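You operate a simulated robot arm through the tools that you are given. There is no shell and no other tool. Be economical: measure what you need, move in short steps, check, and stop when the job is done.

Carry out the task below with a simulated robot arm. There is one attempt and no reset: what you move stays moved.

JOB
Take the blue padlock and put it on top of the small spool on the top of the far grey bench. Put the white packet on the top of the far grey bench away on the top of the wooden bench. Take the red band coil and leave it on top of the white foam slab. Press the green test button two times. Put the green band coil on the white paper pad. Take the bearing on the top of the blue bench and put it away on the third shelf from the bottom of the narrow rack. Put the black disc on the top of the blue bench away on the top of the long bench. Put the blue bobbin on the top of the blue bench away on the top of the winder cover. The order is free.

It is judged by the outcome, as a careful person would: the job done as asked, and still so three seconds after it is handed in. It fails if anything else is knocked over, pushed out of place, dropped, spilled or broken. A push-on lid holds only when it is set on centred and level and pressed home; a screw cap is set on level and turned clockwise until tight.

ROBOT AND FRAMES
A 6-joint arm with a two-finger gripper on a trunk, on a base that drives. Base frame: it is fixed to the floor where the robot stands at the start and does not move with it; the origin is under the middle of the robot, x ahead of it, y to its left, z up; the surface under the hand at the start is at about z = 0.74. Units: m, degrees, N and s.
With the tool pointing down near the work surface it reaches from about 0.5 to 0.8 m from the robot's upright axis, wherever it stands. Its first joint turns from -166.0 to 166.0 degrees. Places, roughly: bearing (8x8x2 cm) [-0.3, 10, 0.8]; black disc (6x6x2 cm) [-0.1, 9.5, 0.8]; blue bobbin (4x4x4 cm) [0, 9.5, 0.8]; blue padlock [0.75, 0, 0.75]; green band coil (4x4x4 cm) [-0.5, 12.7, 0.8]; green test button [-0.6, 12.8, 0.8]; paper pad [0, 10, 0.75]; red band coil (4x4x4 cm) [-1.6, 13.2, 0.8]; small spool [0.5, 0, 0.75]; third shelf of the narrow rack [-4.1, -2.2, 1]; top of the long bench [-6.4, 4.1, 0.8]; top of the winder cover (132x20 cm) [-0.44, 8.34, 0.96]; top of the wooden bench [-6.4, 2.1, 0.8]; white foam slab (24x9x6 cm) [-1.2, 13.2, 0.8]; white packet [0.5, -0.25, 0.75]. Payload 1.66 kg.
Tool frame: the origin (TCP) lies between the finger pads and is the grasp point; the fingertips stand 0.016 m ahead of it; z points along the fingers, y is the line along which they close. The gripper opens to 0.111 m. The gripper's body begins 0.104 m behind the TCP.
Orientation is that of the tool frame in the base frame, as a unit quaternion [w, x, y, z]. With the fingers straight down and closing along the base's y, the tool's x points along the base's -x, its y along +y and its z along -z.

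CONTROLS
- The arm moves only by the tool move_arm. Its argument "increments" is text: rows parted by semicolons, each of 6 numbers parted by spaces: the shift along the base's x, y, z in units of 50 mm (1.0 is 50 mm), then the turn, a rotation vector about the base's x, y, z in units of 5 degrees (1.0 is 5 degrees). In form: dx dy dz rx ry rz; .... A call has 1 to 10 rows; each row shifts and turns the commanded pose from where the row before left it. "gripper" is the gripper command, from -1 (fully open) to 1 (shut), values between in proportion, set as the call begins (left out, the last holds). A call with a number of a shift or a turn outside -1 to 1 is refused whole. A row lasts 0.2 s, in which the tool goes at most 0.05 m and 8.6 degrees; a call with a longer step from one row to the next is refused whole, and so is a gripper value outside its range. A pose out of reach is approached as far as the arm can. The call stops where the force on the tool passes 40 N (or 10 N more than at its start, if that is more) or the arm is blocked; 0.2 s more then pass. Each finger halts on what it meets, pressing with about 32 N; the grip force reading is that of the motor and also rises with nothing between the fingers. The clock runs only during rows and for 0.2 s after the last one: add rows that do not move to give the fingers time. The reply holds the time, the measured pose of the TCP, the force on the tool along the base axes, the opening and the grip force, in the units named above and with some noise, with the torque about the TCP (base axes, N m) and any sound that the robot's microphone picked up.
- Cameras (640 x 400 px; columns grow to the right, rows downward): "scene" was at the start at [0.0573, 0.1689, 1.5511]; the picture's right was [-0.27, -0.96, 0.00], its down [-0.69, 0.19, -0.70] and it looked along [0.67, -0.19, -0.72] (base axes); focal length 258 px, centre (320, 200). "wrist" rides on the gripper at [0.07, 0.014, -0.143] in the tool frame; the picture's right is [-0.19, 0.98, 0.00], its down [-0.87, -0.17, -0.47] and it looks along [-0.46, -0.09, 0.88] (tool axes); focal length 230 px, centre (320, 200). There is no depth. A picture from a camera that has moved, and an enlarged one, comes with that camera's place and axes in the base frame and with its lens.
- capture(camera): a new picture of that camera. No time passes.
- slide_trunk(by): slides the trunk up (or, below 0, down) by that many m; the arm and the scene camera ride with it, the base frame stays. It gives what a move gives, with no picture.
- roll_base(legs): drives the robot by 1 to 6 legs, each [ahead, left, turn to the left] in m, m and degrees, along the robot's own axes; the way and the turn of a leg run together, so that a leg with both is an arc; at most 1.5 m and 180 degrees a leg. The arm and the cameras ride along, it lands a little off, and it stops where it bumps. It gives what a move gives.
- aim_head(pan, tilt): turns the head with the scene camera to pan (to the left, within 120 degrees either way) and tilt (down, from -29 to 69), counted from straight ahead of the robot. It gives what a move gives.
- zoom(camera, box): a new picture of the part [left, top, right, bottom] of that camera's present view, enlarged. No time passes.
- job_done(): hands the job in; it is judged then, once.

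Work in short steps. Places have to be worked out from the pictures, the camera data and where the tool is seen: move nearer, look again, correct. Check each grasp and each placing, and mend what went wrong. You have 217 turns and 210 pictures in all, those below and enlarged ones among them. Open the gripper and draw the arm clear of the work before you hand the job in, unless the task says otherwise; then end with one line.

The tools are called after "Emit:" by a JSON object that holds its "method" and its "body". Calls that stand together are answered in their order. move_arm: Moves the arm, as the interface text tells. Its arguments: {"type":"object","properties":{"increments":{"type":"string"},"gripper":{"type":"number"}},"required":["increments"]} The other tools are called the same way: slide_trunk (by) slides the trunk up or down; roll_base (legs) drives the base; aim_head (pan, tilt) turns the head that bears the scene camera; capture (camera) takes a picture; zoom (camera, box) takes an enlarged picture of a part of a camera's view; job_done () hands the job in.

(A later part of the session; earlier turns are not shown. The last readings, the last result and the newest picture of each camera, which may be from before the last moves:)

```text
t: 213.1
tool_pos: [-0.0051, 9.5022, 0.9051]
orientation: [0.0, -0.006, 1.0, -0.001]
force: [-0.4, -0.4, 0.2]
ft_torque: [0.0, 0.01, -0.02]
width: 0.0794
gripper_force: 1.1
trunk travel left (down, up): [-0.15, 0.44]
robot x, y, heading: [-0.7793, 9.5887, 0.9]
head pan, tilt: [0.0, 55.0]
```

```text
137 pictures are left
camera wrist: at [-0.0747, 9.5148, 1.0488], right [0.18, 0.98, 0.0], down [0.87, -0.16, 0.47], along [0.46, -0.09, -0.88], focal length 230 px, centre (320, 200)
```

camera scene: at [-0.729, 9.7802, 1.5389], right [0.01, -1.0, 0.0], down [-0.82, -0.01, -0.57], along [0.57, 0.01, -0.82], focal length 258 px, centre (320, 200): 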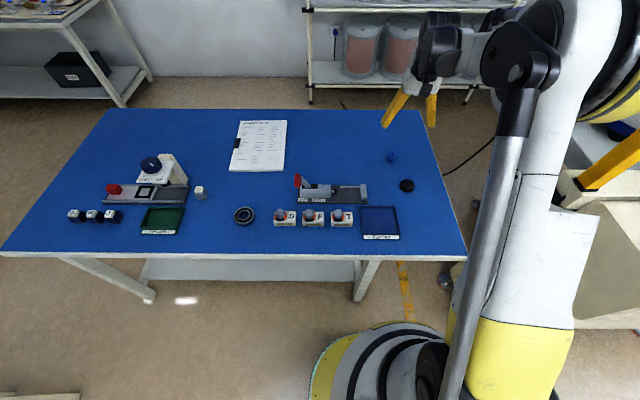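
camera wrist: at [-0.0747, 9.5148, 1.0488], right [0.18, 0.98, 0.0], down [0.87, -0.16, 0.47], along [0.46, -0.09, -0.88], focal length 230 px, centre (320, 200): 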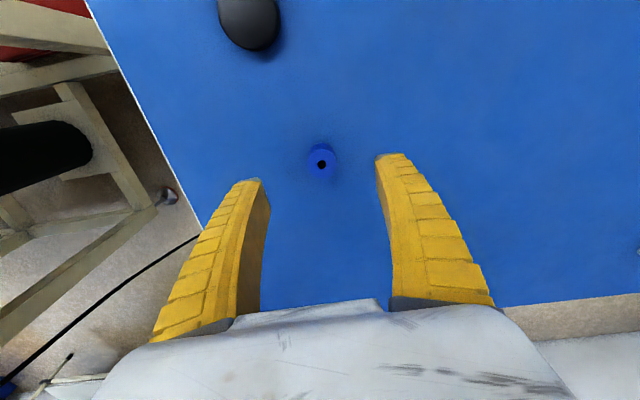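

Nearly centred. I descend and grip.

Emit:
{"method": "move_arm", "body": {"increments": "0.1 0 -0.8 0 0 0;0 0 -0.6 0 0 0;0 0 -0.35 0 0 0;0 0 0 0 0 0"}}

Emit:
{"method": "move_arm", "body": {"increments": "0 0 0 0 0 0;0 0 0 0 0 0;0 0 0 0 0 0", "gripper": 1}}

Emit:
{"method": "capture", "body": {"camera": "wrist"}}

```text
t: 214.1
tool_pos: [-0.0011, 9.5023, 0.8172]
orientation: [0.0, -0.006, 1.0, -0.001]
force: [0.4, -0.5, 0.2]
ft_torque: [-0.01, -0.01, -0.01]
width: 0.079
gripper_force: 1.1
trunk travel left (down, up): [-0.15, 0.44]
robot x, y, heading: [-0.7774, 9.5879, 0.8]
head pan, tilt: [0.0, 55.0]
```

```text
t: 214.9
tool_pos: [-0.0012, 9.5019, 0.8176]
orientation: [0.001, -0.005, 1.0, 0.0]
force: [1.8, -1.0, 7.0]
ft_torque: [0.02, -0.1, 0.0]
width: 0.0242
gripper_force: 32.4
trunk travel left (down, up): [-0.15, 0.44]
robot x, y, heading: [-0.782, 9.5884, 0.6]
head pan, tilt: [0.0, 55.0]
```

```text
136 pictures are left
camera wrist: at [-0.0702, 9.5148, 0.9617], right [0.18, 0.98, 0.0], down [0.87, -0.16, 0.47], along [0.47, -0.09, -0.88], focal length 230 px, centre (320, 200)
```

wrist: 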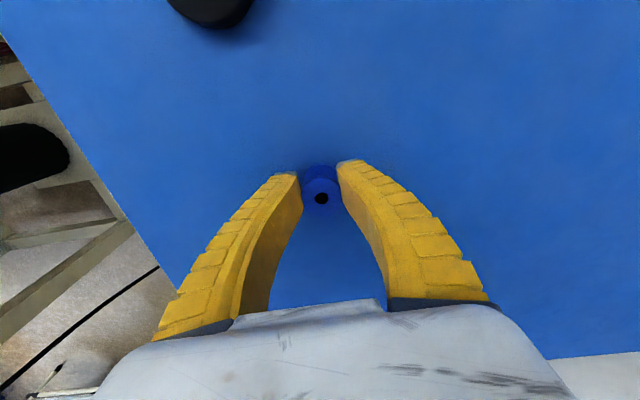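

Gripped (24 mm). I lift, stow at robot-left and back up to view the winder cover.

Emit:
{"method": "move_arm", "body": {"increments": "0 0 1 0 0 0;0 0 1 0 0 0;0 0 1 0 0 0;0 0 1 0 0 0;0 0 1 0 0 0;0 0 1 0 0 0;-0.7 0.4 0 0 0 0;-0.7 0.4 0 0 0 0;-0.7 0.4 0 0 0 0;-0.7 0.4 0 0 0 0"}}

Emit:
{"method": "move_arm", "body": {"increments": "-0.7 0.4 0 0 0 0;-0.7 0.4 0 0 0 0;-0.7 0.4 0 0 0 0;-0.7 0.4 0 0 0 0;-0.7 0.4 0 0 0 0;-0.7 0.4 0 0 0 0"}}

Emit:
{"method": "roll_base", "body": {"legs": [[-0.65, 0, 0], [0, -0.9, 0]]}}

Emit:
{"method": "aim_head", "body": {"pan": 0, "tilt": 40}}

Emit:
{"method": "capture", "body": {"camera": "scene"}}

```text
t: 217.1
tool_pos: [-0.1409, 9.5843, 1.1161]
orientation: [0.0, -0.006, 1.0, -0.001]
force: [-0.1, 0.1, 0.7]
ft_torque: [-0.05, -0.01, 0.01]
width: 0.0234
gripper_force: 32.2
trunk travel left (down, up): [-0.15, 0.44]
robot x, y, heading: [-0.7806, 9.5877, 0.4]
head pan, tilt: [0.0, 55.0]
```

```text
t: 218.5
tool_pos: [-0.3485, 9.7066, 1.1171]
orientation: [0.0, -0.005, 1.0, -0.002]
force: [0.1, -0.2, -0.5]
ft_torque: [0.03, 0.02, -0.02]
width: 0.0229
gripper_force: 31.7
trunk travel left (down, up): [-0.15, 0.44]
robot x, y, heading: [-0.7796, 9.589, 0.7]
head pan, tilt: [0.0, 55.0]
```

```text
t: 226.5
tool_pos: [-0.9953, 8.7823, 1.1165]
orientation: [-0.001, 0.002, 1.0, 0.0]
force: [0.1, -0.9, 0.5]
ft_torque: [0.0, 0.0, 0.04]
width: 0.0231
gripper_force: 31.7
trunk travel left (down, up): [-0.15, 0.44]
robot x, y, heading: [-1.4268, 8.673, -0.2]
head pan, tilt: [0.0, 55.0]
```

```text
t: 227.3
tool_pos: [-0.9953, 8.7834, 1.117]
orientation: [0.0, 0.003, 1.0, 0.0]
force: [1.1, 0.3, 0.2]
ft_torque: [0.0, 0.0, -0.02]
width: 0.0231
gripper_force: 31.5
trunk travel left (down, up): [-0.15, 0.44]
robot x, y, heading: [-1.4293, 8.672, -0.1]
head pan, tilt: [0.0, 40.0]
```

```text
135 pictures are left
camera scene: at [-1.3624, 8.8626, 1.5595], right [0.0, -1.0, 0.0], down [-0.64, 0.0, -0.77], along [0.77, 0.0, -0.64], focal length 258 px, centre (320, 200)
```

scene: 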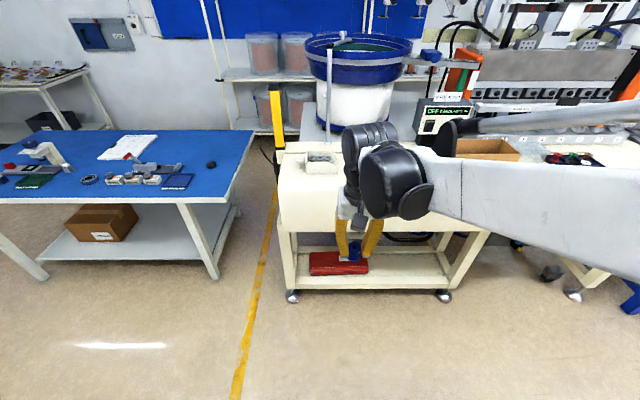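

The cover is the cream box top running along y. I move closer and check with the wrist camera.

Emit:
{"method": "roll_base", "body": {"legs": [[0.35, 0, 0]]}}

Emit:
{"method": "capture", "body": {"camera": "wrist"}}

Emit:
{"method": "capture", "body": {"camera": "scene"}}

```text
t: 229.6
tool_pos: [-0.643, 8.7772, 1.1163]
orientation: [-0.001, 0.006, 1.0, -0.001]
force: [0.3, -0.8, -0.8]
ft_torque: [0.04, 0.01, -0.04]
width: 0.0232
gripper_force: 31.8
trunk travel left (down, up): [-0.15, 0.44]
robot x, y, heading: [-1.08, 8.6694, -0.7]
head pan, tilt: [0.0, 40.0]
```

```text
134 pictures are left
camera wrist: at [-0.7126, 8.7915, 1.2606], right [0.2, 0.98, 0.0], down [0.86, -0.18, 0.47], along [0.46, -0.1, -0.88], focal length 230 px, centre (320, 200)
```

wrist: 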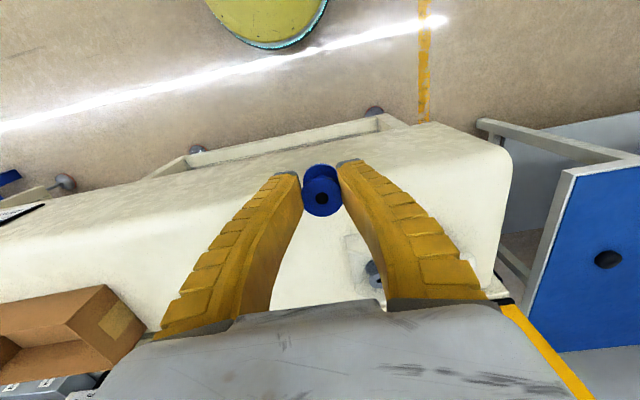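

```text
133 pictures are left
camera scene: at [-1.0103, 8.8593, 1.5596], right [-0.01, -1.0, 0.0], down [-0.64, 0.01, -0.77], along [0.77, -0.01, -0.64], focal length 258 px, centre (320, 200)
```

scene: 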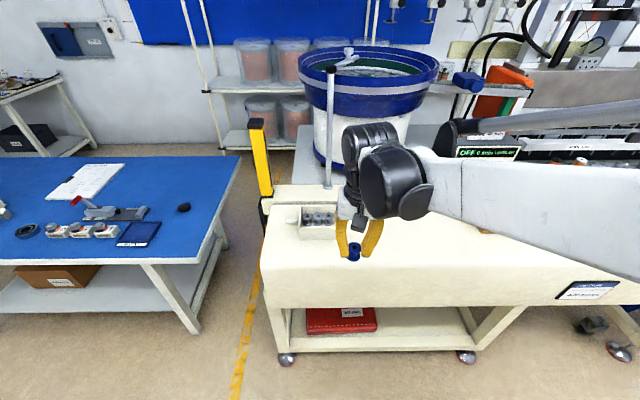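

The flat top at about (-0.45, 8.58) is clear: the small tray is at y≥8.78 and the box is far to the right. I move over it and lower.

Emit:
{"method": "move_arm", "body": {"increments": "0.65 -0.66 0 0 0 0;0.65 -0.66 0 0 0 0;0.65 -0.66 0 0 0 0;0.65 -0.66 0 0 0 0;0.65 -0.66 0 0 0 0;0.65 -0.66 0 0 0 0;0 0 -0.8 0 0 0;0 0 -0.8 0 0 0"}}

Emit:
{"method": "capture", "body": {"camera": "wrist"}}

Emit:
{"method": "capture", "body": {"camera": "scene"}}

```text
t: 231.4
tool_pos: [-0.4483, 8.5809, 1.0349]
orientation: [-0.001, 0.006, 1.0, -0.001]
force: [0.9, 0.1, -0.6]
ft_torque: [0.0, 0.0, -0.01]
width: 0.0231
gripper_force: 31.9
trunk travel left (down, up): [-0.15, 0.44]
robot x, y, heading: [-1.0756, 8.6668, -0.5]
head pan, tilt: [0.0, 40.0]
```

```text
132 pictures are left
camera wrist: at [-0.5169, 8.5951, 1.1804], right [0.2, 0.98, 0.0], down [0.86, -0.18, 0.47], along [0.46, -0.1, -0.88], focal length 230 px, centre (320, 200)
```

wrist: 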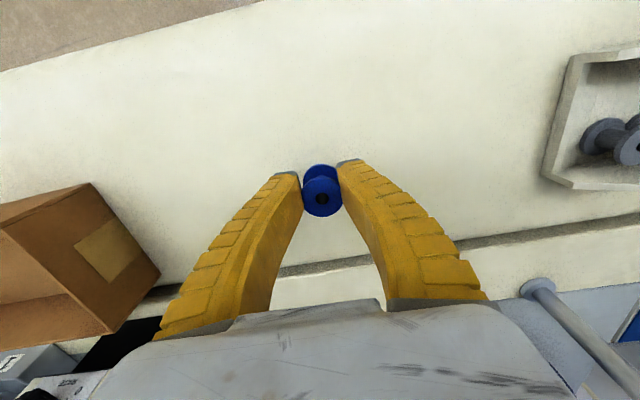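

```text
131 pictures are left
camera scene: at [-1.0106, 8.8593, 1.5595], right [-0.01, -1.0, 0.0], down [-0.64, 0.01, -0.77], along [0.77, -0.01, -0.64], focal length 258 px, centre (320, 200)
```

scene: 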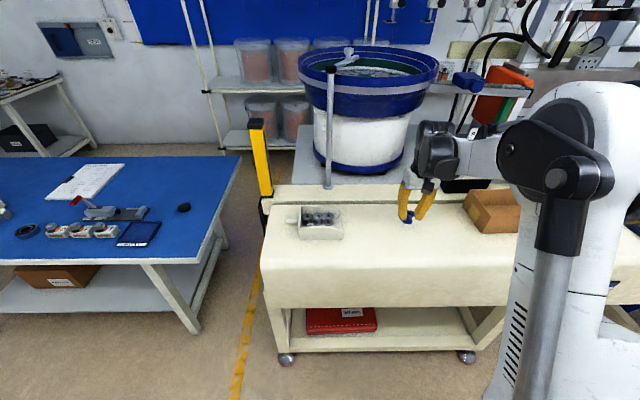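

Good flat spot. I lower to contact.

Emit:
{"method": "move_arm", "body": {"increments": "0 0 -0.5 0 0 0;0 0 -0.3 0 0 0;0 0 -0.1 0 0 0;0 0 -0.1 0 0 0;0 0 -0.1 0 0 0;0 0 0 0 0 0"}}

Emit:
{"method": "zoom", "body": {"camera": "scene", "box": [360, 150, 460, 250]}}

```text
t: 232.8
tool_pos: [-0.45, 8.5804, 0.9822]
orientation: [0.001, 0.007, 1.0, -0.001]
force: [2.2, 2.9, 21.5]
ft_torque: [-0.03, -0.11, 0.0]
width: 0.0464
gripper_force: 31.8
trunk travel left (down, up): [-0.15, 0.44]
robot x, y, heading: [-1.078, 8.6683, -0.5]
head pan, tilt: [0.0, 40.0]
```

```text
4.00 times, centred on (410, 200) of scene
camera zoom: at [-1.0126, 8.8599, 1.5596], right [-0.01, -1.0, 0.0], down [-0.64, 0.01, -0.77], along [0.77, -0.01, -0.64], focal length 1031 px, centre (-40, 200)
```

zoom: 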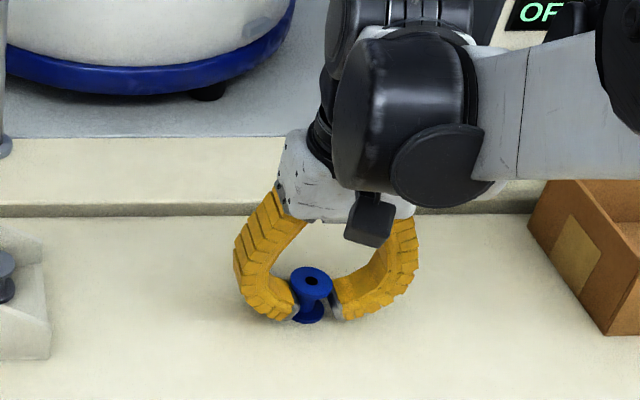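

Bobbin on the surface. I ease up 5 mm and open.

Emit:
{"method": "move_arm", "body": {"increments": "0 0 0.1 0 0 0;0 0 0 0 0 0"}}

Emit:
{"method": "move_arm", "body": {"increments": "0 0 0 0 0 0;0 0 0 0 0 0;0 0 0 0 0 0", "gripper": -0.1}}

Emit:
{"method": "zoom", "body": {"camera": "scene", "box": [360, 150, 460, 250]}}

```text
t: 233.4
tool_pos: [-0.45, 8.5798, 0.9869]
orientation: [0.001, 0.006, 1.0, -0.001]
force: [-1.3, 0.3, 20.7]
ft_torque: [0.05, -0.07, 0.01]
width: 0.0438
gripper_force: 31.7
trunk travel left (down, up): [-0.15, 0.44]
robot x, y, heading: [-1.0782, 8.6732, -0.7]
head pan, tilt: [0.0, 40.0]
```

```text
t: 234.2
tool_pos: [-0.4484, 8.5799, 0.986]
orientation: [0.0, 0.005, 1.0, -0.001]
force: [-0.7, 1.5, 1.0]
ft_torque: [-0.02, 0.0, -0.02]
width: 0.063
gripper_force: 1.1
trunk travel left (down, up): [-0.15, 0.44]
robot x, y, heading: [-1.0759, 8.6681, -0.7]
head pan, tilt: [0.0, 40.0]
```

```text
4.00 times, centred on (410, 200) of scene
camera zoom: at [-1.011, 8.8592, 1.5596], right [-0.01, -1.0, 0.0], down [-0.64, 0.01, -0.77], along [0.77, -0.01, -0.64], focal length 1031 px, centre (-40, 200)
```

zoom: 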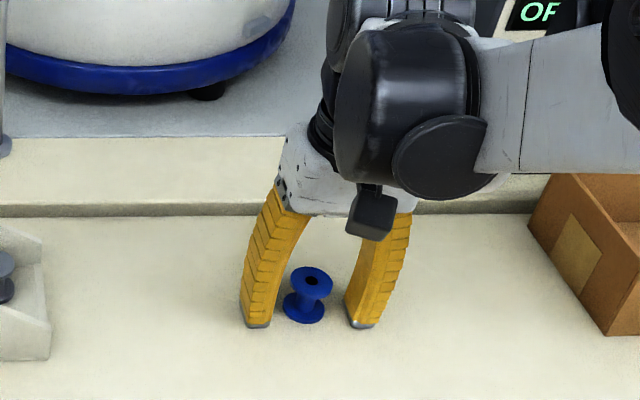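

The bobbin stands on the cover. I lift, stow and drive toward the coil table.

Emit:
{"method": "move_arm", "body": {"increments": "0 0 1 0 0 0;0 0 1 0 0 0;0 0 1 0 0 0;-0.65 0.66 0 0 0 0;-0.65 0.66 0 0 0 0;-0.65 0.66 0 0 0 0;-0.65 0.66 0 0 0 0;-0.65 0.66 0 0 0 0;-0.65 0.66 0 0 0 0"}}

Emit:
{"method": "roll_base", "body": {"legs": [[-0.25, 0, 0], [0, 0, 90], [1.5, 0, 0], [1.0, 0, 0]]}}

Emit:
{"method": "aim_head", "body": {"pan": 0, "tilt": 35}}

Emit:
{"method": "capture", "body": {"camera": "scene"}}

```text
t: 236.2
tool_pos: [-0.6447, 8.775, 1.1367]
orientation: [0.0, 0.006, 1.0, -0.001]
force: [0.1, -0.5, 0.5]
ft_torque: [-0.02, 0.0, 0.01]
width: 0.0631
gripper_force: 1.6
trunk travel left (down, up): [-0.15, 0.44]
robot x, y, heading: [-1.0767, 8.669, -0.9]
head pan, tilt: [0.0, 40.0]
```

```text
t: 251.6
tool_pos: [-1.4585, 11.1173, 1.1388]
orientation: [-0.001, 0.71, -0.705, 0.0]
force: [0.0, -1.3, -0.4]
ft_torque: [0.04, 0.03, -0.01]
width: 0.0631
gripper_force: 1.1
trunk travel left (down, up): [-0.15, 0.44]
robot x, y, heading: [-1.3479, 10.6864, 90.4]
head pan, tilt: [0.0, 40.0]
stopped in leg 4: the robot was blocked; the commanded pose is now the measured one
```

```text
t: 252.2
tool_pos: [-1.4586, 11.1194, 1.1383]
orientation: [-0.001, 0.709, -0.705, 0.0]
force: [-0.6, -0.2, -0.8]
ft_torque: [0.04, 0.02, -0.01]
width: 0.0631
gripper_force: 1.2
trunk travel left (down, up): [-0.15, 0.44]
robot x, y, heading: [-1.3461, 10.6884, 90.4]
head pan, tilt: [0.0, 35.0]
```

```text
128 pictures are left
camera scene: at [-1.5356, 10.7531, 1.5672], right [1.0, 0.01, 0.0], down [0.0, -0.57, -0.82], along [-0.01, 0.82, -0.57], focal length 258 px, centre (320, 200)
```

scene: 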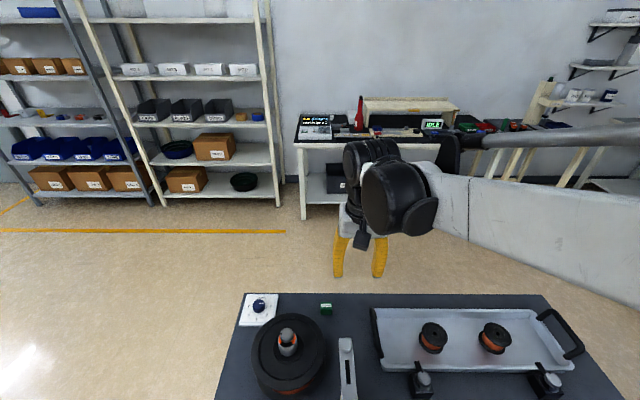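

I bumped lightly into a table I hadn't seen; nothing on it fell. I back off and go around its left side toward the far bench with the IDLE display.

Emit:
{"method": "zoom", "body": {"camera": "scene", "box": [200, 270, 640, 400]}}

Emit:
{"method": "roll_base", "body": {"legs": [[-0.35, 0, 0], [0, 1.05, 0], [1.4, 0, 0], [0.3, 0, 0]]}}

Emit:
{"method": "aim_head", "body": {"pan": -50, "tilt": 30}}

Emit:
{"method": "capture", "body": {"camera": "scene"}}

```text
1.45 times, centred on (420, 335) of scene
camera zoom: at [-1.5356, 10.7531, 1.5672], right [1.0, 0.01, 0.0], down [0.0, -0.57, -0.82], along [-0.01, 0.82, -0.57], focal length 375 px, centre (174, 4)
```

zoom: 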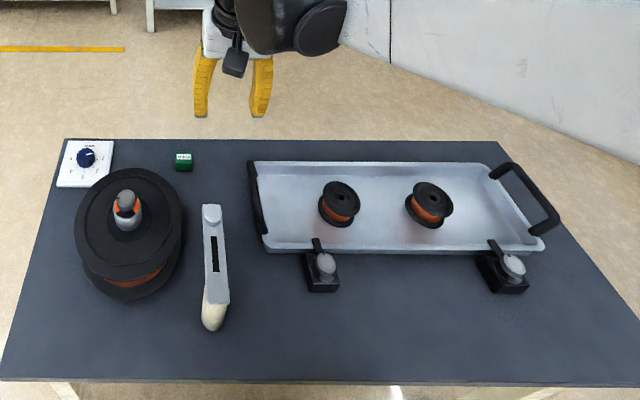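

```text
t: 267.7
tool_pos: [-2.5413, 12.4403, 1.1377]
orientation: [-0.001, 0.715, -0.699, 0.0]
force: [-0.4, -0.5, -0.3]
ft_torque: [-0.03, -0.02, -0.04]
width: 0.063
gripper_force: 1.2
trunk travel left (down, up): [-0.15, 0.44]
robot x, y, heading: [-2.4194, 12.0057, 91.2]
head pan, tilt: [0.0, 35.0]
```

```text
t: 268.9
tool_pos: [-2.5408, 12.4383, 1.1381]
orientation: [-0.002, 0.715, -0.699, 0.0]
force: [-0.4, -0.2, 0.2]
ft_torque: [0.0, 0.0, 0.04]
width: 0.063
gripper_force: 1.5
trunk travel left (down, up): [-0.15, 0.44]
robot x, y, heading: [-2.4197, 12.0099, 91.3]
head pan, tilt: [-50.0, 30.0]
```

```text
126 pictures are left
camera scene: at [-2.5432, 12.0428, 1.5749], right [0.66, -0.75, 0.0], down [-0.38, -0.33, -0.87], along [0.65, 0.57, -0.5], focal length 258 px, centre (320, 200)
```

scene: 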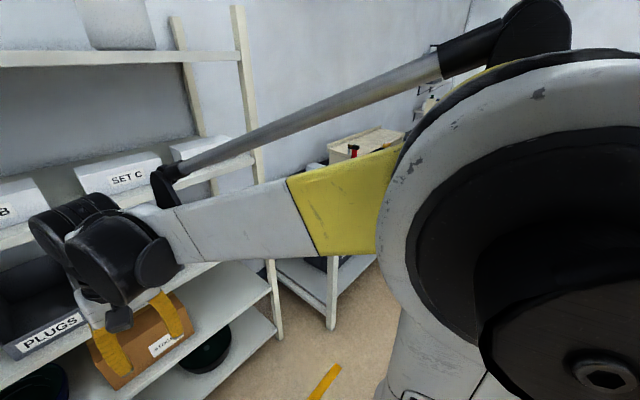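

I'm close to the shelf rack, so I back off 15 cm, strafe right 1.1 m and look.

Emit:
{"method": "roll_base", "body": {"legs": [[-0.12, 0, 0], [0, -1.1, 0]]}}

Emit:
{"method": "aim_head", "body": {"pan": 0, "tilt": 45}}

Emit:
{"method": "capture", "body": {"camera": "scene"}}

```text
t: 275.3
tool_pos: [-1.4555, 12.344, 1.1371]
orientation: [-0.002, 0.716, -0.698, 0.001]
force: [-0.8, -0.1, -0.1]
ft_torque: [0.0, 0.03, 0.02]
width: 0.0629
gripper_force: 1.2
trunk travel left (down, up): [-0.15, 0.44]
robot x, y, heading: [-1.3307, 11.9117, 91.3]
head pan, tilt: [-50.0, 30.0]
```

```text
t: 276.5
tool_pos: [-1.4573, 12.3438, 1.1371]
orientation: [-0.002, 0.716, -0.698, 0.0]
force: [0.0, 0.1, -0.3]
ft_torque: [0.0, 0.04, 0.01]
width: 0.0629
gripper_force: 1.1
trunk travel left (down, up): [-0.15, 0.44]
robot x, y, heading: [-1.332, 11.914, 91.5]
head pan, tilt: [0.0, 45.0]
```

```text
125 pictures are left
camera scene: at [-1.5257, 11.9697, 1.5524], right [1.0, 0.03, 0.0], down [0.02, -0.71, -0.71], along [-0.02, 0.71, -0.71], focal length 258 px, centre (320, 200)
```

scene: 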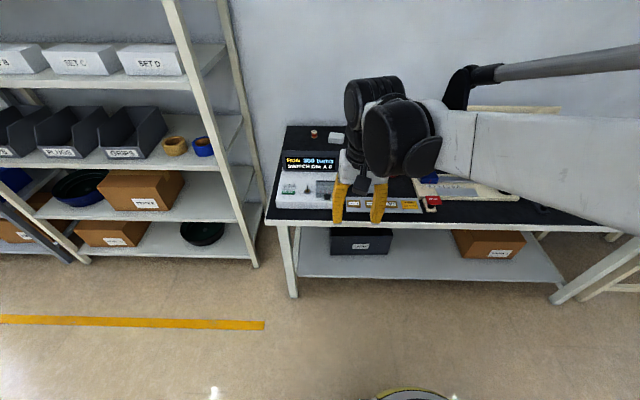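

The arm hides much of the bench; I swing the hand left to see it.

Emit:
{"method": "move_arm", "body": {"increments": "-0.9 -0.3 0 0 0 0;-0.9 -0.3 0 0 0 0;-0.9 -0.3 0 0 0 0;-0.9 -0.3 0 0 0 0;-0.9 -0.3 0 0 0 0"}}

Emit:
{"method": "aim_head", "body": {"pan": -10, "tilt": 40}}

Emit:
{"method": "capture", "body": {"camera": "scene"}}

```text
t: 277.7
tool_pos: [-1.684, 12.2694, 1.1378]
orientation: [-0.001, 0.716, -0.698, 0.0]
force: [0.0, -0.2, 0.5]
ft_torque: [-0.01, 0.0, -0.02]
width: 0.0631
gripper_force: 1.5
trunk travel left (down, up): [-0.15, 0.44]
robot x, y, heading: [-1.3336, 11.9107, 91.5]
head pan, tilt: [0.0, 45.0]
```

```text
t: 278.4
tool_pos: [-1.6824, 12.2695, 1.137]
orientation: [-0.001, 0.717, -0.698, 0.001]
force: [0.6, 0.2, 0.4]
ft_torque: [0.01, 0.02, 0.03]
width: 0.0632
gripper_force: 1.3
trunk travel left (down, up): [-0.15, 0.44]
robot x, y, heading: [-1.3339, 11.9099, 91.3]
head pan, tilt: [-10.0, 40.0]
```

```text
124 pictures are left
camera scene: at [-1.5113, 11.9725, 1.5596], right [0.99, -0.15, 0.0], down [-0.09, -0.64, -0.77], along [0.11, 0.76, -0.64], focal length 258 px, centre (320, 200)
```

scene: 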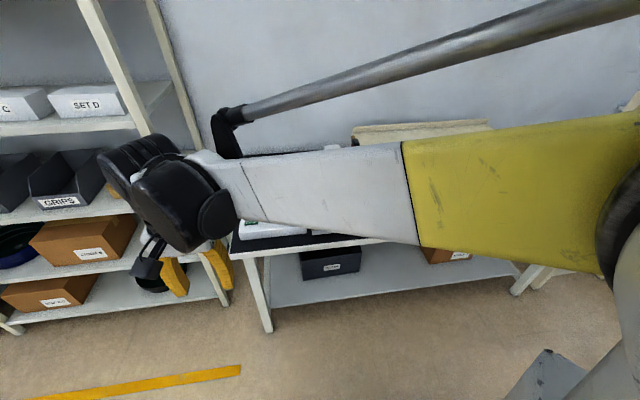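

That blocks more; I swing the hand to the right side instead.

Emit:
{"method": "move_arm", "body": {"increments": "1 0 0 0 0 0;1 0 0 0 0 0;1 0 0 0 0 0;1 0 0 0 0 0;1 0 0 0 0 0;1 0 0 0 0 0;1 0 0 0 0 0;1 0 0 0 0 0;1 0 0 0 0 0;1 0 0 0 0 0"}}

Emit:
{"method": "move_arm", "body": {"increments": "1 0 0 0 0 0;1 0.5 0.5 0 0 0;1 0.5 0.5 0 0 0;0.5 0.5 0.5 0 0 0"}}

Emit:
{"method": "capture", "body": {"camera": "scene"}}

Emit:
{"method": "capture", "body": {"camera": "wrist"}}

```text
t: 280.6
tool_pos: [-1.1786, 12.2698, 1.1353]
orientation: [-0.001, 0.716, -0.698, -0.001]
force: [0.8, -0.2, 0.3]
ft_torque: [0.01, 0.01, -0.01]
width: 0.0628
gripper_force: 1.2
trunk travel left (down, up): [-0.15, 0.44]
robot x, y, heading: [-1.3327, 11.9128, 91.5]
head pan, tilt: [-10.0, 40.0]
```

```text
refused: row 2 steps farther than a row can; nothing moved
```

```text
123 pictures are left
camera scene: at [-1.5104, 11.973, 1.5596], right [0.99, -0.15, 0.0], down [-0.1, -0.64, -0.77], along [0.11, 0.76, -0.64], focal length 258 px, centre (320, 200)
```

scene: 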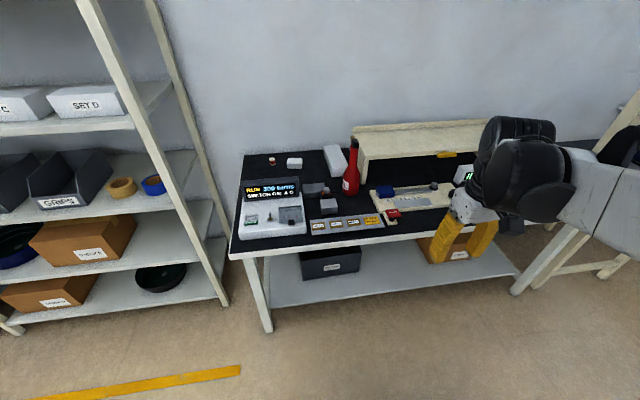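

```text
122 pictures are left
camera wrist: at [-1.19, 12.2, 1.2794], right [-0.99, 0.16, 0.0], down [0.14, 0.87, 0.47], along [0.08, 0.47, -0.88], focal length 230 px, centre (320, 200)
```

wrist: 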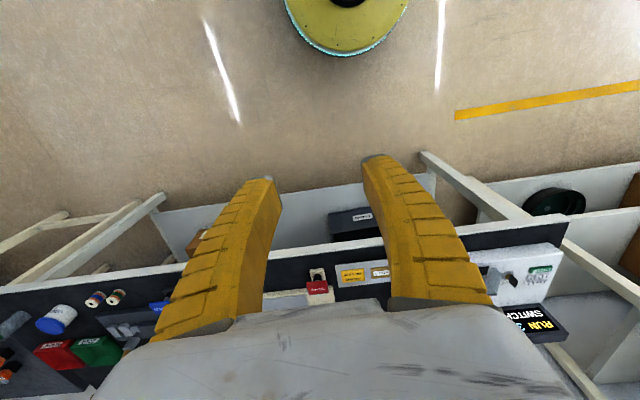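

Clear view now. I zoom in on the bench.

Emit:
{"method": "zoom", "body": {"camera": "scene", "box": [225, 130, 465, 270]}}

Emit:
{"method": "zoom", "body": {"camera": "scene", "box": [230, 140, 350, 220]}}

```text
2.67 times, centred on (345, 200) of scene
camera zoom: at [-1.5104, 11.973, 1.5596], right [0.99, -0.15, 0.0], down [-0.1, -0.64, -0.77], along [0.11, 0.76, -0.64], focal length 687 px, centre (253, 200)
```

zoom: 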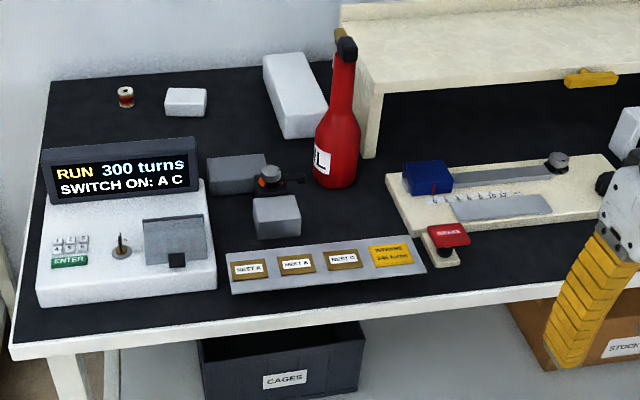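

```text
5.00 times, centred on (290, 180) of scene
camera zoom: at [-1.5104, 11.973, 1.5596], right [0.99, -0.15, 0.0], down [-0.1, -0.64, -0.77], along [0.11, 0.76, -0.64], focal length 1289 px, centre (470, 300)
```

zoom: 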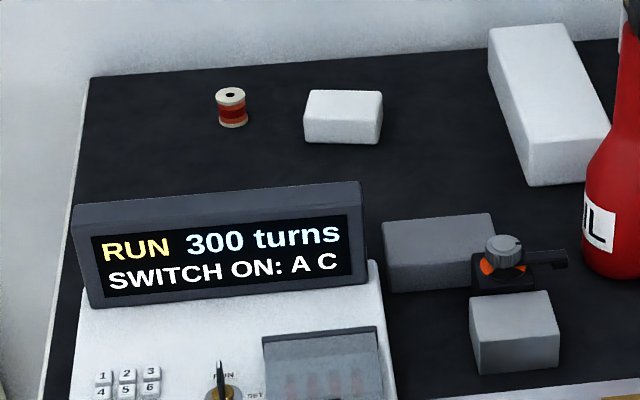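

The red-band coil is at ≈(-1.59, 13.22), the slab top spans x -1.295..-1.205 and y 13.05–13.29 at z≈0.85, and the red bottle at (-1.23, 12.91) is 1.085 high. I raise the hand, centre it and drive closer.

Emit:
{"method": "move_arm", "body": {"increments": "-0.9 0 0.3 0 0 0;-0.9 0 0.3 0 0 0;-0.9 0 0.3 0 0 0;-0.9 0 0.3 0 0 0", "gripper": -0.4}}

Emit:
{"method": "roll_base", "body": {"legs": [[0, 0.2, -1.3], [0.4, 0, 0]]}}

Emit:
{"method": "capture", "body": {"camera": "scene"}}

Emit:
{"method": "capture", "body": {"camera": "wrist"}}

```text
t: 281.6
tool_pos: [-1.359, 12.2682, 1.1957]
orientation: [-0.001, 0.716, -0.698, 0.001]
force: [-0.7, 0.2, 0.2]
ft_torque: [0.01, 0.02, 0.01]
width: 0.0791
gripper_force: 1.3
trunk travel left (down, up): [-0.15, 0.44]
robot x, y, heading: [-1.3362, 11.9136, 91.2]
head pan, tilt: [-10.0, 40.0]
```

```text
t: 285.3
tool_pos: [-1.5451, 12.6707, 1.194]
orientation: [0.001, -0.707, 0.707, 0.0]
force: [0.1, 0.3, -0.3]
ft_torque: [0.0, 0.03, -0.02]
width: 0.0791
gripper_force: 0.9
trunk travel left (down, up): [-0.15, 0.44]
robot x, y, heading: [-1.5292, 12.3169, 89.9]
head pan, tilt: [-10.0, 40.0]
```

```text
119 pictures are left
camera scene: at [-1.7059, 12.3792, 1.5596], right [0.98, -0.17, 0.0], down [-0.11, -0.63, -0.77], along [0.13, 0.75, -0.64], focal length 258 px, centre (320, 200)
```

scene: 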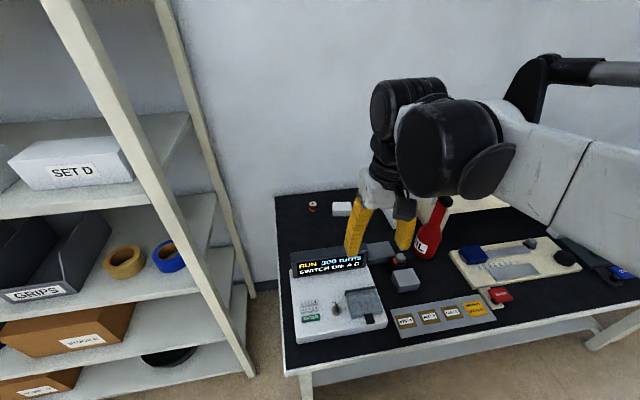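

```text
118 pictures are left
camera wrist: at [-1.5585, 12.6007, 1.339], right [-0.98, 0.19, 0.0], down [0.17, 0.86, 0.47], along [0.09, 0.46, -0.88], focal length 230 px, centre (320, 200)
```

wrist: 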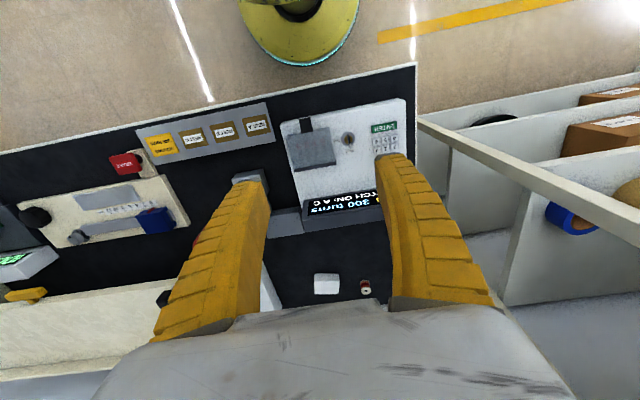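

Coil confirmed at (-1.588, 13.21). I inch ahead 9 cm, then extend over the coil.

Emit:
{"method": "roll_base", "body": {"legs": [[0.09, 0, 0]]}}

Emit:
{"method": "move_arm", "body": {"increments": "0 1 0 0 0 0;0 1 0 0 0 0;0 1 0 0 0 0;-0.3 0.9 0 0 0 0;-0.3 0.9 0 0 0 0;-0.2 0.9 0 0 0 0"}}

Emit:
{"method": "capture", "body": {"camera": "wrist"}}

Emit:
{"method": "capture", "body": {"camera": "scene"}}

```text
t: 286.4
tool_pos: [-1.547, 12.7643, 1.1944]
orientation: [-0.001, 0.708, -0.707, 0.0]
force: [-0.5, -0.1, -0.5]
ft_torque: [-0.04, -0.01, 0.02]
width: 0.0791
gripper_force: 1.2
trunk travel left (down, up): [-0.15, 0.44]
robot x, y, heading: [-1.5292, 12.4083, 90.3]
head pan, tilt: [-10.0, 40.0]
```

```text
t: 287.8
tool_pos: [-1.585, 13.0473, 1.193]
orientation: [-0.001, 0.707, -0.707, 0.001]
force: [-0.1, -0.4, 0.5]
ft_torque: [-0.02, 0.03, 0.03]
width: 0.0789
gripper_force: 0.7
trunk travel left (down, up): [-0.15, 0.44]
robot x, y, heading: [-1.5279, 12.4054, 89.9]
head pan, tilt: [-10.0, 40.0]
```

```text
117 pictures are left
camera wrist: at [-1.5982, 12.9773, 1.3366], right [-0.98, 0.19, 0.0], down [0.17, 0.87, 0.47], along [0.09, 0.46, -0.88], focal length 230 px, centre (320, 200)
```

wrist: 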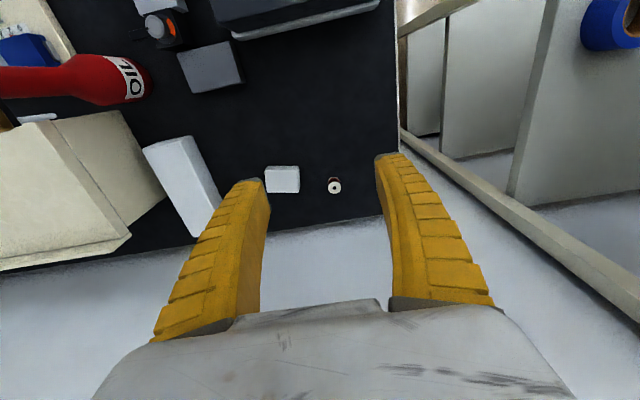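

```text
116 pictures are left
camera scene: at [-1.7061, 12.4714, 1.5595], right [0.98, -0.17, 0.0], down [-0.11, -0.63, -0.77], along [0.13, 0.75, -0.64], focal length 258 px, centre (320, 200)
```

scene: 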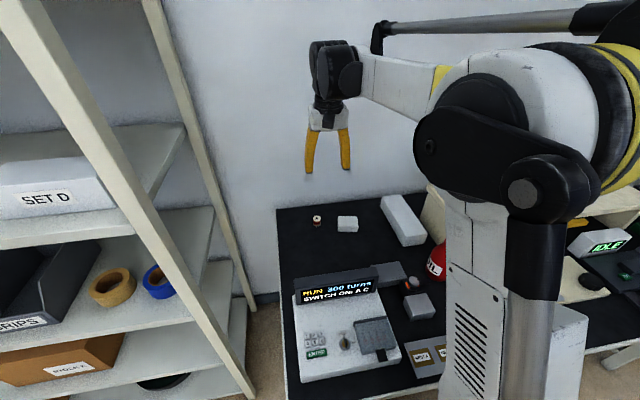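

Coil at (-1.589, 13.208), just within reach. I move over it and lower partway, then check the pose.

Emit:
{"method": "move_arm", "body": {"increments": "0 0.8 0 0 0 0;0 0.8 0 0 0 0;-0.08 0.8 0 0 0 0;0 0.8 0 0 0 0;0 0 -1 0 0 0;0 0 -1 0 0 0;0 0 -1 0 0 0;0 0 -1 0 0 0;0 0 -1 0 0 0;0 0 -0.7 0 0 0"}}

Emit:
{"method": "capture", "body": {"camera": "wrist"}}

Emit:
{"method": "capture", "body": {"camera": "scene"}}

```text
t: 290.0
tool_pos: [-1.5894, 13.1931, 0.9077]
orientation: [-0.001, 0.708, -0.707, 0.001]
force: [-0.1, -0.3, -0.1]
ft_torque: [0.01, 0.01, 0.0]
width: 0.079
gripper_force: 0.7
out of reach, approached as far as the arm can: row 4
trunk travel left (down, up): [-0.15, 0.44]
robot x, y, heading: [-1.5313, 12.4058, 90.2]
head pan, tilt: [-10.0, 40.0]
```

```text
115 pictures are left
camera wrist: at [-1.6024, 13.1244, 1.0526], right [-0.98, 0.19, 0.0], down [0.17, 0.86, 0.47], along [0.09, 0.47, -0.88], focal length 230 px, centre (320, 200)
```

wrist: 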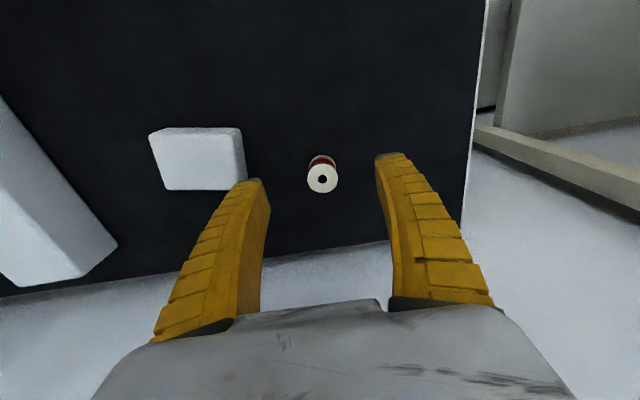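

```text
114 pictures are left
camera scene: at [-1.706, 12.4704, 1.5596], right [0.98, -0.17, 0.0], down [-0.11, -0.63, -0.77], along [0.13, 0.75, -0.64], focal length 258 px, centre (320, 200)
```

scene: 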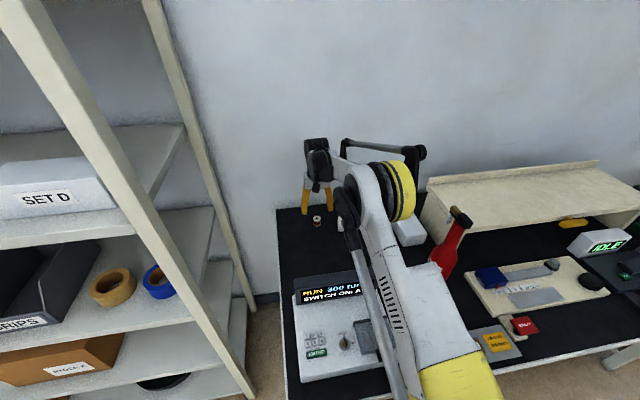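

Need 2.3 cm more in y; lower down the arm has more reach. I try that while descending.

Emit:
{"method": "move_arm", "body": {"increments": "0.02 0.25 -0.6 0 0 0;0 0.22 -0.6 0 0 0;0 0 -0.4 0 0 0;0 0 -0.2 0 0 0;0 0 0 0 0 0"}}

Emit:
{"method": "capture", "body": {"camera": "wrist"}}

```text
t: 291.2
tool_pos: [-1.5888, 13.2166, 0.8179]
orientation: [-0.001, 0.708, -0.706, -0.001]
force: [-0.4, -0.6, 0.7]
ft_torque: [0.0, -0.04, 0.02]
width: 0.0791
gripper_force: 0.8
trunk travel left (down, up): [-0.15, 0.44]
robot x, y, heading: [-1.5285, 12.4066, 90.2]
head pan, tilt: [-10.0, 40.0]
```

```text
113 pictures are left
camera wrist: at [-1.6015, 13.1468, 0.9621], right [-0.98, 0.19, 0.0], down [0.17, 0.86, 0.47], along [0.09, 0.47, -0.88], focal length 230 px, centre (320, 200)
```

wrist: 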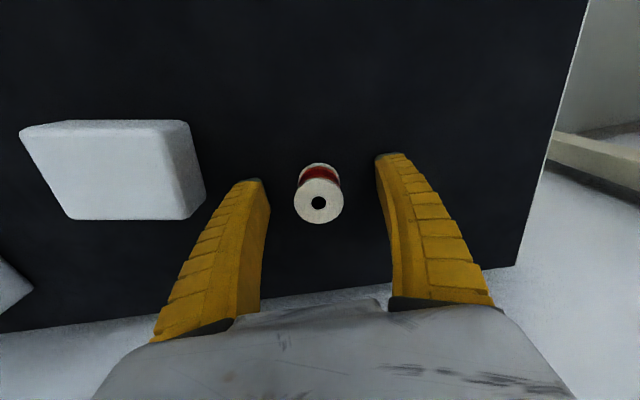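

Aligned. I close and lift while pulling back slightly.

Emit:
{"method": "move_arm", "body": {"increments": "0 0 0 0 0 0;0 0 0 0 0 0;0 0 0 0 0 0", "gripper": 1}}

Emit:
{"method": "move_arm", "body": {"increments": "0 0 0.6 0 0 0;0 0 0.8 0 0 0;0 -0.3 0.9 0 0 0;0 -0.4 0.9 0 0 0;0 -0.4 0.9 0 0 0;0 -0.4 0.9 0 0 0"}}

Emit:
{"method": "capture", "body": {"camera": "wrist"}}

```text
t: 292.0
tool_pos: [-1.5885, 13.216, 0.8177]
orientation: [-0.001, 0.708, -0.706, -0.001]
force: [0.3, 0.5, 0.3]
ft_torque: [0.0, 0.0, 0.0]
width: 0.0258
gripper_force: 32.2
trunk travel left (down, up): [-0.15, 0.44]
robot x, y, heading: [-1.5301, 12.405, 90.1]
head pan, tilt: [-10.0, 40.0]
```

```text
t: 293.4
tool_pos: [-1.5883, 13.1428, 1.0691]
orientation: [0.0, 0.708, -0.706, 0.001]
force: [-0.2, 0.1, 0.3]
ft_torque: [-0.02, 0.0, 0.01]
width: 0.025
gripper_force: 32.4
trunk travel left (down, up): [-0.15, 0.44]
robot x, y, heading: [-1.5337, 12.406, 90.1]
head pan, tilt: [-10.0, 40.0]
```

```text
112 pictures are left
camera wrist: at [-1.6016, 13.0731, 1.2133], right [-0.98, 0.19, 0.0], down [0.17, 0.86, 0.47], along [0.09, 0.47, -0.88], focal length 230 px, centre (320, 200)
```

wrist: 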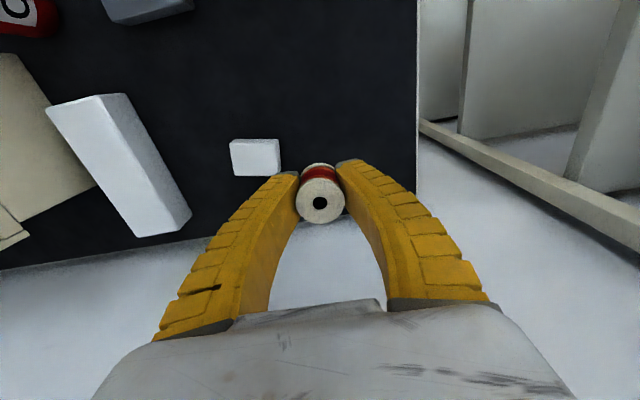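

Coil held. I move to above the slab, keeping high, and check arm clearance to the bottle and case.

Emit:
{"method": "move_arm", "body": {"increments": "0.2 -0.6 0.5 0 0 0;0.9 -0.2 0.3 0 0 0;0.95 0 0 0 0 0;0.95 0 0 0 0 0;0.95 0 0 0 0 0;0.95 0 0 0 0 0;0.9 0 0 0 0 0;0.72 0 0 0 0 0"}}

Emit:
{"method": "capture", "body": {"camera": "wrist"}}

Emit:
{"method": "capture", "body": {"camera": "scene"}}

```text
t: 295.2
tool_pos: [-1.2629, 13.1014, 1.1069]
orientation: [-0.001, 0.708, -0.706, -0.001]
force: [0.1, -1.2, 0.7]
ft_torque: [0.0, -0.01, 0.01]
width: 0.024
gripper_force: 32.0
trunk travel left (down, up): [-0.15, 0.44]
robot x, y, heading: [-1.5299, 12.4049, 90.1]
head pan, tilt: [-10.0, 40.0]
```

```text
111 pictures are left
camera wrist: at [-1.2747, 13.0311, 1.2512], right [-0.98, 0.19, 0.0], down [0.17, 0.86, 0.47], along [0.09, 0.47, -0.88], focal length 230 px, centre (320, 200)
```

wrist: 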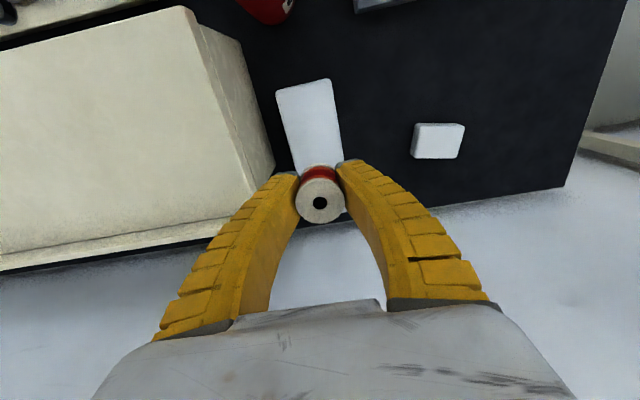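

```text
110 pictures are left
camera scene: at [-1.7053, 12.4703, 1.5596], right [0.98, -0.17, 0.0], down [-0.11, -0.63, -0.77], along [0.13, 0.75, -0.64], focal length 258 px, centre (320, 200)
```

scene: 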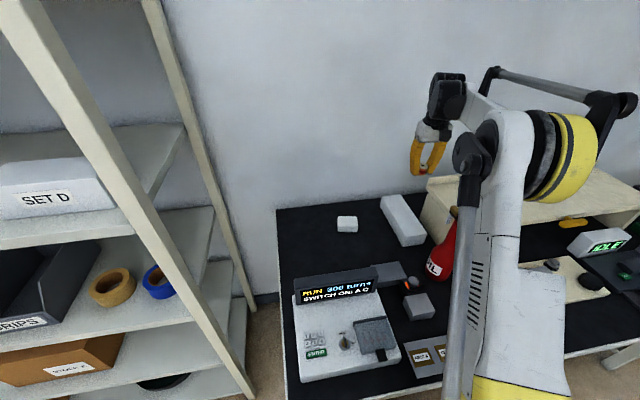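

The elbow would come down near the bottle's top if I lower here. I raise the trunk 0.25 m so that the arm comes down from higher, then lower the hand stepwise.

Emit:
{"method": "slide_trunk", "body": {"by": 0.25}}

Emit:
{"method": "move_arm", "body": {"increments": "0 0 -1 0 0 0;0 0 -1 0 0 0;0 0 -1 0 0 0;0 0 -1 0 0 0;0 0 -1 0 0 0;0 0 -1 0 0 0;0 0 -0.8 0 0 0"}}

Emit:
{"method": "capture", "body": {"camera": "wrist"}}

Emit:
{"method": "capture", "body": {"camera": "scene"}}

```text
t: 297.8
tool_pos: [-1.2634, 13.1, 1.356]
orientation: [-0.002, 0.708, -0.706, 0.0]
force: [-0.4, -0.5, -1.4]
ft_torque: [0.01, 0.0, -0.03]
width: 0.0228
gripper_force: 32.1
trunk travel left (down, up): [-0.4, 0.19]
robot x, y, heading: [-1.5291, 12.4068, 89.8]
head pan, tilt: [-10.0, 40.0]
```

```text
t: 299.4
tool_pos: [-1.2632, 13.1028, 1.0145]
orientation: [-0.001, 0.708, -0.707, 0.001]
force: [0.4, -0.4, -1.0]
ft_torque: [-0.03, -0.04, -0.03]
width: 0.023
gripper_force: 32.0
trunk travel left (down, up): [-0.4, 0.19]
robot x, y, heading: [-1.5286, 12.4051, 90.0]
head pan, tilt: [-10.0, 40.0]
```

```text
109 pictures are left
camera wrist: at [-1.2755, 13.032, 1.1597], right [-0.98, 0.19, 0.0], down [0.17, 0.86, 0.47], along [0.09, 0.46, -0.88], focal length 230 px, centre (320, 200)
```

wrist: 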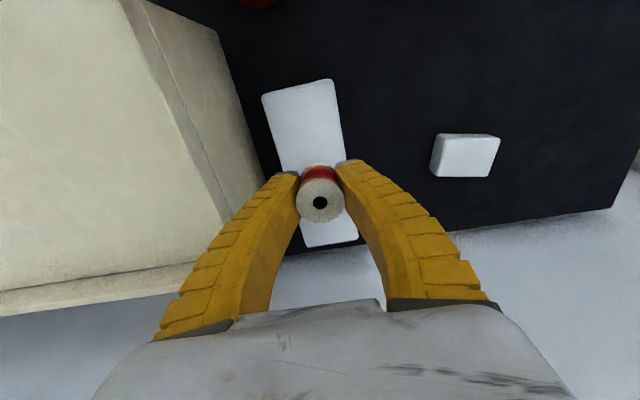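

```text
108 pictures are left
camera scene: at [-1.7055, 12.4712, 1.8096], right [0.98, -0.17, 0.0], down [-0.11, -0.63, -0.77], along [0.13, 0.75, -0.64], focal length 258 px, centre (320, 200)
```

scene: 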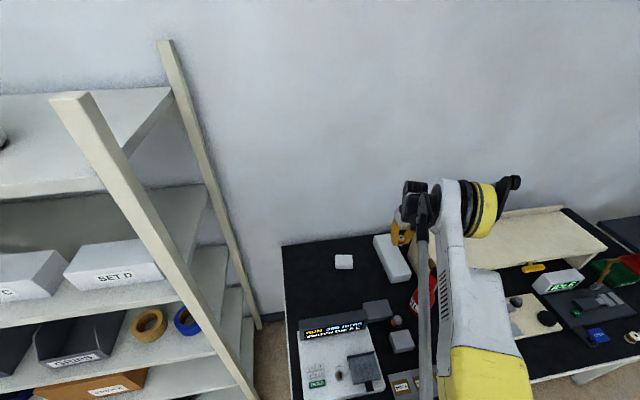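

Elbow is well above the bottle now. I nudge to the slab's centreline and lower to near contact.

Emit:
{"method": "move_arm", "body": {"increments": "0.16 0.5 0 0 0 0;0 0 -0.8 0 0 0;0 0 -0.8 0 0 0;0 0 -0.5 0 0 0;0 0 -0.2 0 0 0;0 0 0 0 0 0"}}

Emit:
{"method": "capture", "body": {"camera": "wrist"}}

Emit:
{"method": "zoom", "body": {"camera": "scene", "box": [340, 160, 520, 330]}}

```text
t: 300.8
tool_pos: [-1.2691, 13.0931, 0.94]
orientation: [-0.002, 0.708, -0.706, -0.001]
force: [0.9, -0.5, 0.3]
ft_torque: [0.03, -0.01, -0.01]
width: 0.0222
gripper_force: 32.2
out of reach, approached as far as the arm can: row 3, 4, 5
trunk travel left (down, up): [-0.4, 0.19]
robot x, y, heading: [-1.5281, 12.4067, 90.1]
head pan, tilt: [-10.0, 40.0]
```

```text
107 pictures are left
camera wrist: at [-1.2815, 13.0222, 1.0829], right [-0.98, 0.19, 0.0], down [0.17, 0.86, 0.48], along [0.09, 0.47, -0.88], focal length 230 px, centre (320, 200)
```

wrist: 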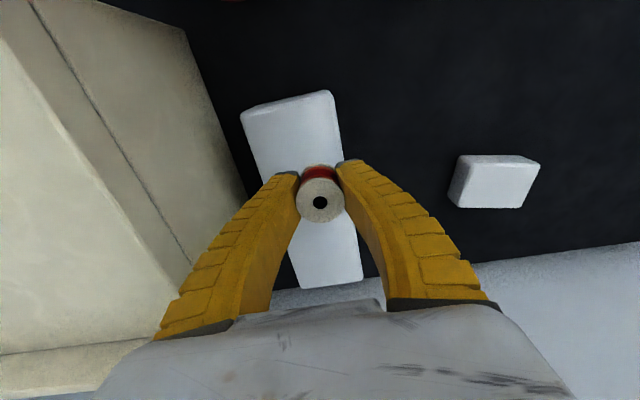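

```text
2.35 times, centred on (430, 245) of scene
camera zoom: at [-1.7059, 12.4702, 1.8096], right [0.98, -0.17, 0.0], down [-0.11, -0.63, -0.77], along [0.13, 0.75, -0.64], focal length 606 px, centre (61, 94)
```

zoom: 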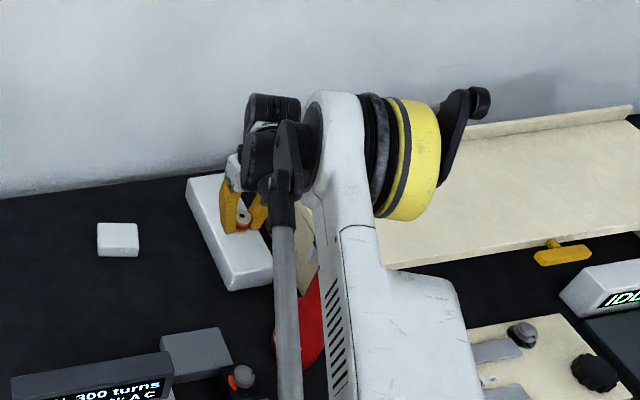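

Reach-limited here with the trunk raised. I return the command to a reachable pose at y≈13.088, then lower the trunk a little to descend.

Emit:
{"method": "move_arm", "body": {"increments": "0 -0.8 0.4 0 0 0;0 0 0.3 0 0 0;0 0 0 0 0 0"}}

Emit:
{"method": "slide_trunk", "body": {"by": -0.04}}

Emit:
{"method": "zoom", "body": {"camera": "wrist", "box": [200, 60, 440, 300]}}

```text
t: 301.6
tool_pos: [-1.2693, 13.0525, 0.975]
orientation: [-0.002, 0.707, -0.707, 0.0]
force: [-0.1, 0.4, -0.1]
ft_torque: [0.01, -0.01, 0.04]
width: 0.0223
gripper_force: 31.6
trunk travel left (down, up): [-0.4, 0.19]
robot x, y, heading: [-1.5299, 12.4044, 90.0]
head pan, tilt: [-10.0, 40.0]
```

```text
t: 302.4
tool_pos: [-1.2694, 13.0528, 0.9352]
orientation: [-0.002, 0.708, -0.706, 0.0]
force: [0.8, 0.4, 0.5]
ft_torque: [0.0, 0.01, -0.02]
width: 0.0215
gripper_force: 32.0
trunk travel left (down, up): [-0.36, 0.23]
robot x, y, heading: [-1.5314, 12.4082, 90.0]
head pan, tilt: [-10.0, 40.0]
```

```text
1.67 times, centred on (320, 180) of wrist
camera zoom: at [-1.282, 12.9827, 1.0791], right [-0.98, 0.19, 0.0], down [0.17, 0.86, 0.47], along [0.09, 0.47, -0.88], focal length 384 px, centre (320, 233)
```

zoom: 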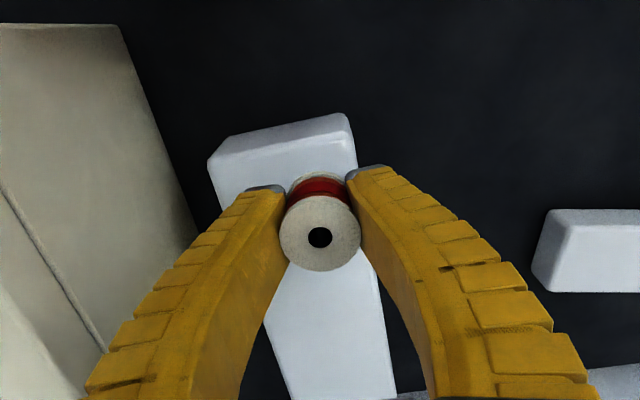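

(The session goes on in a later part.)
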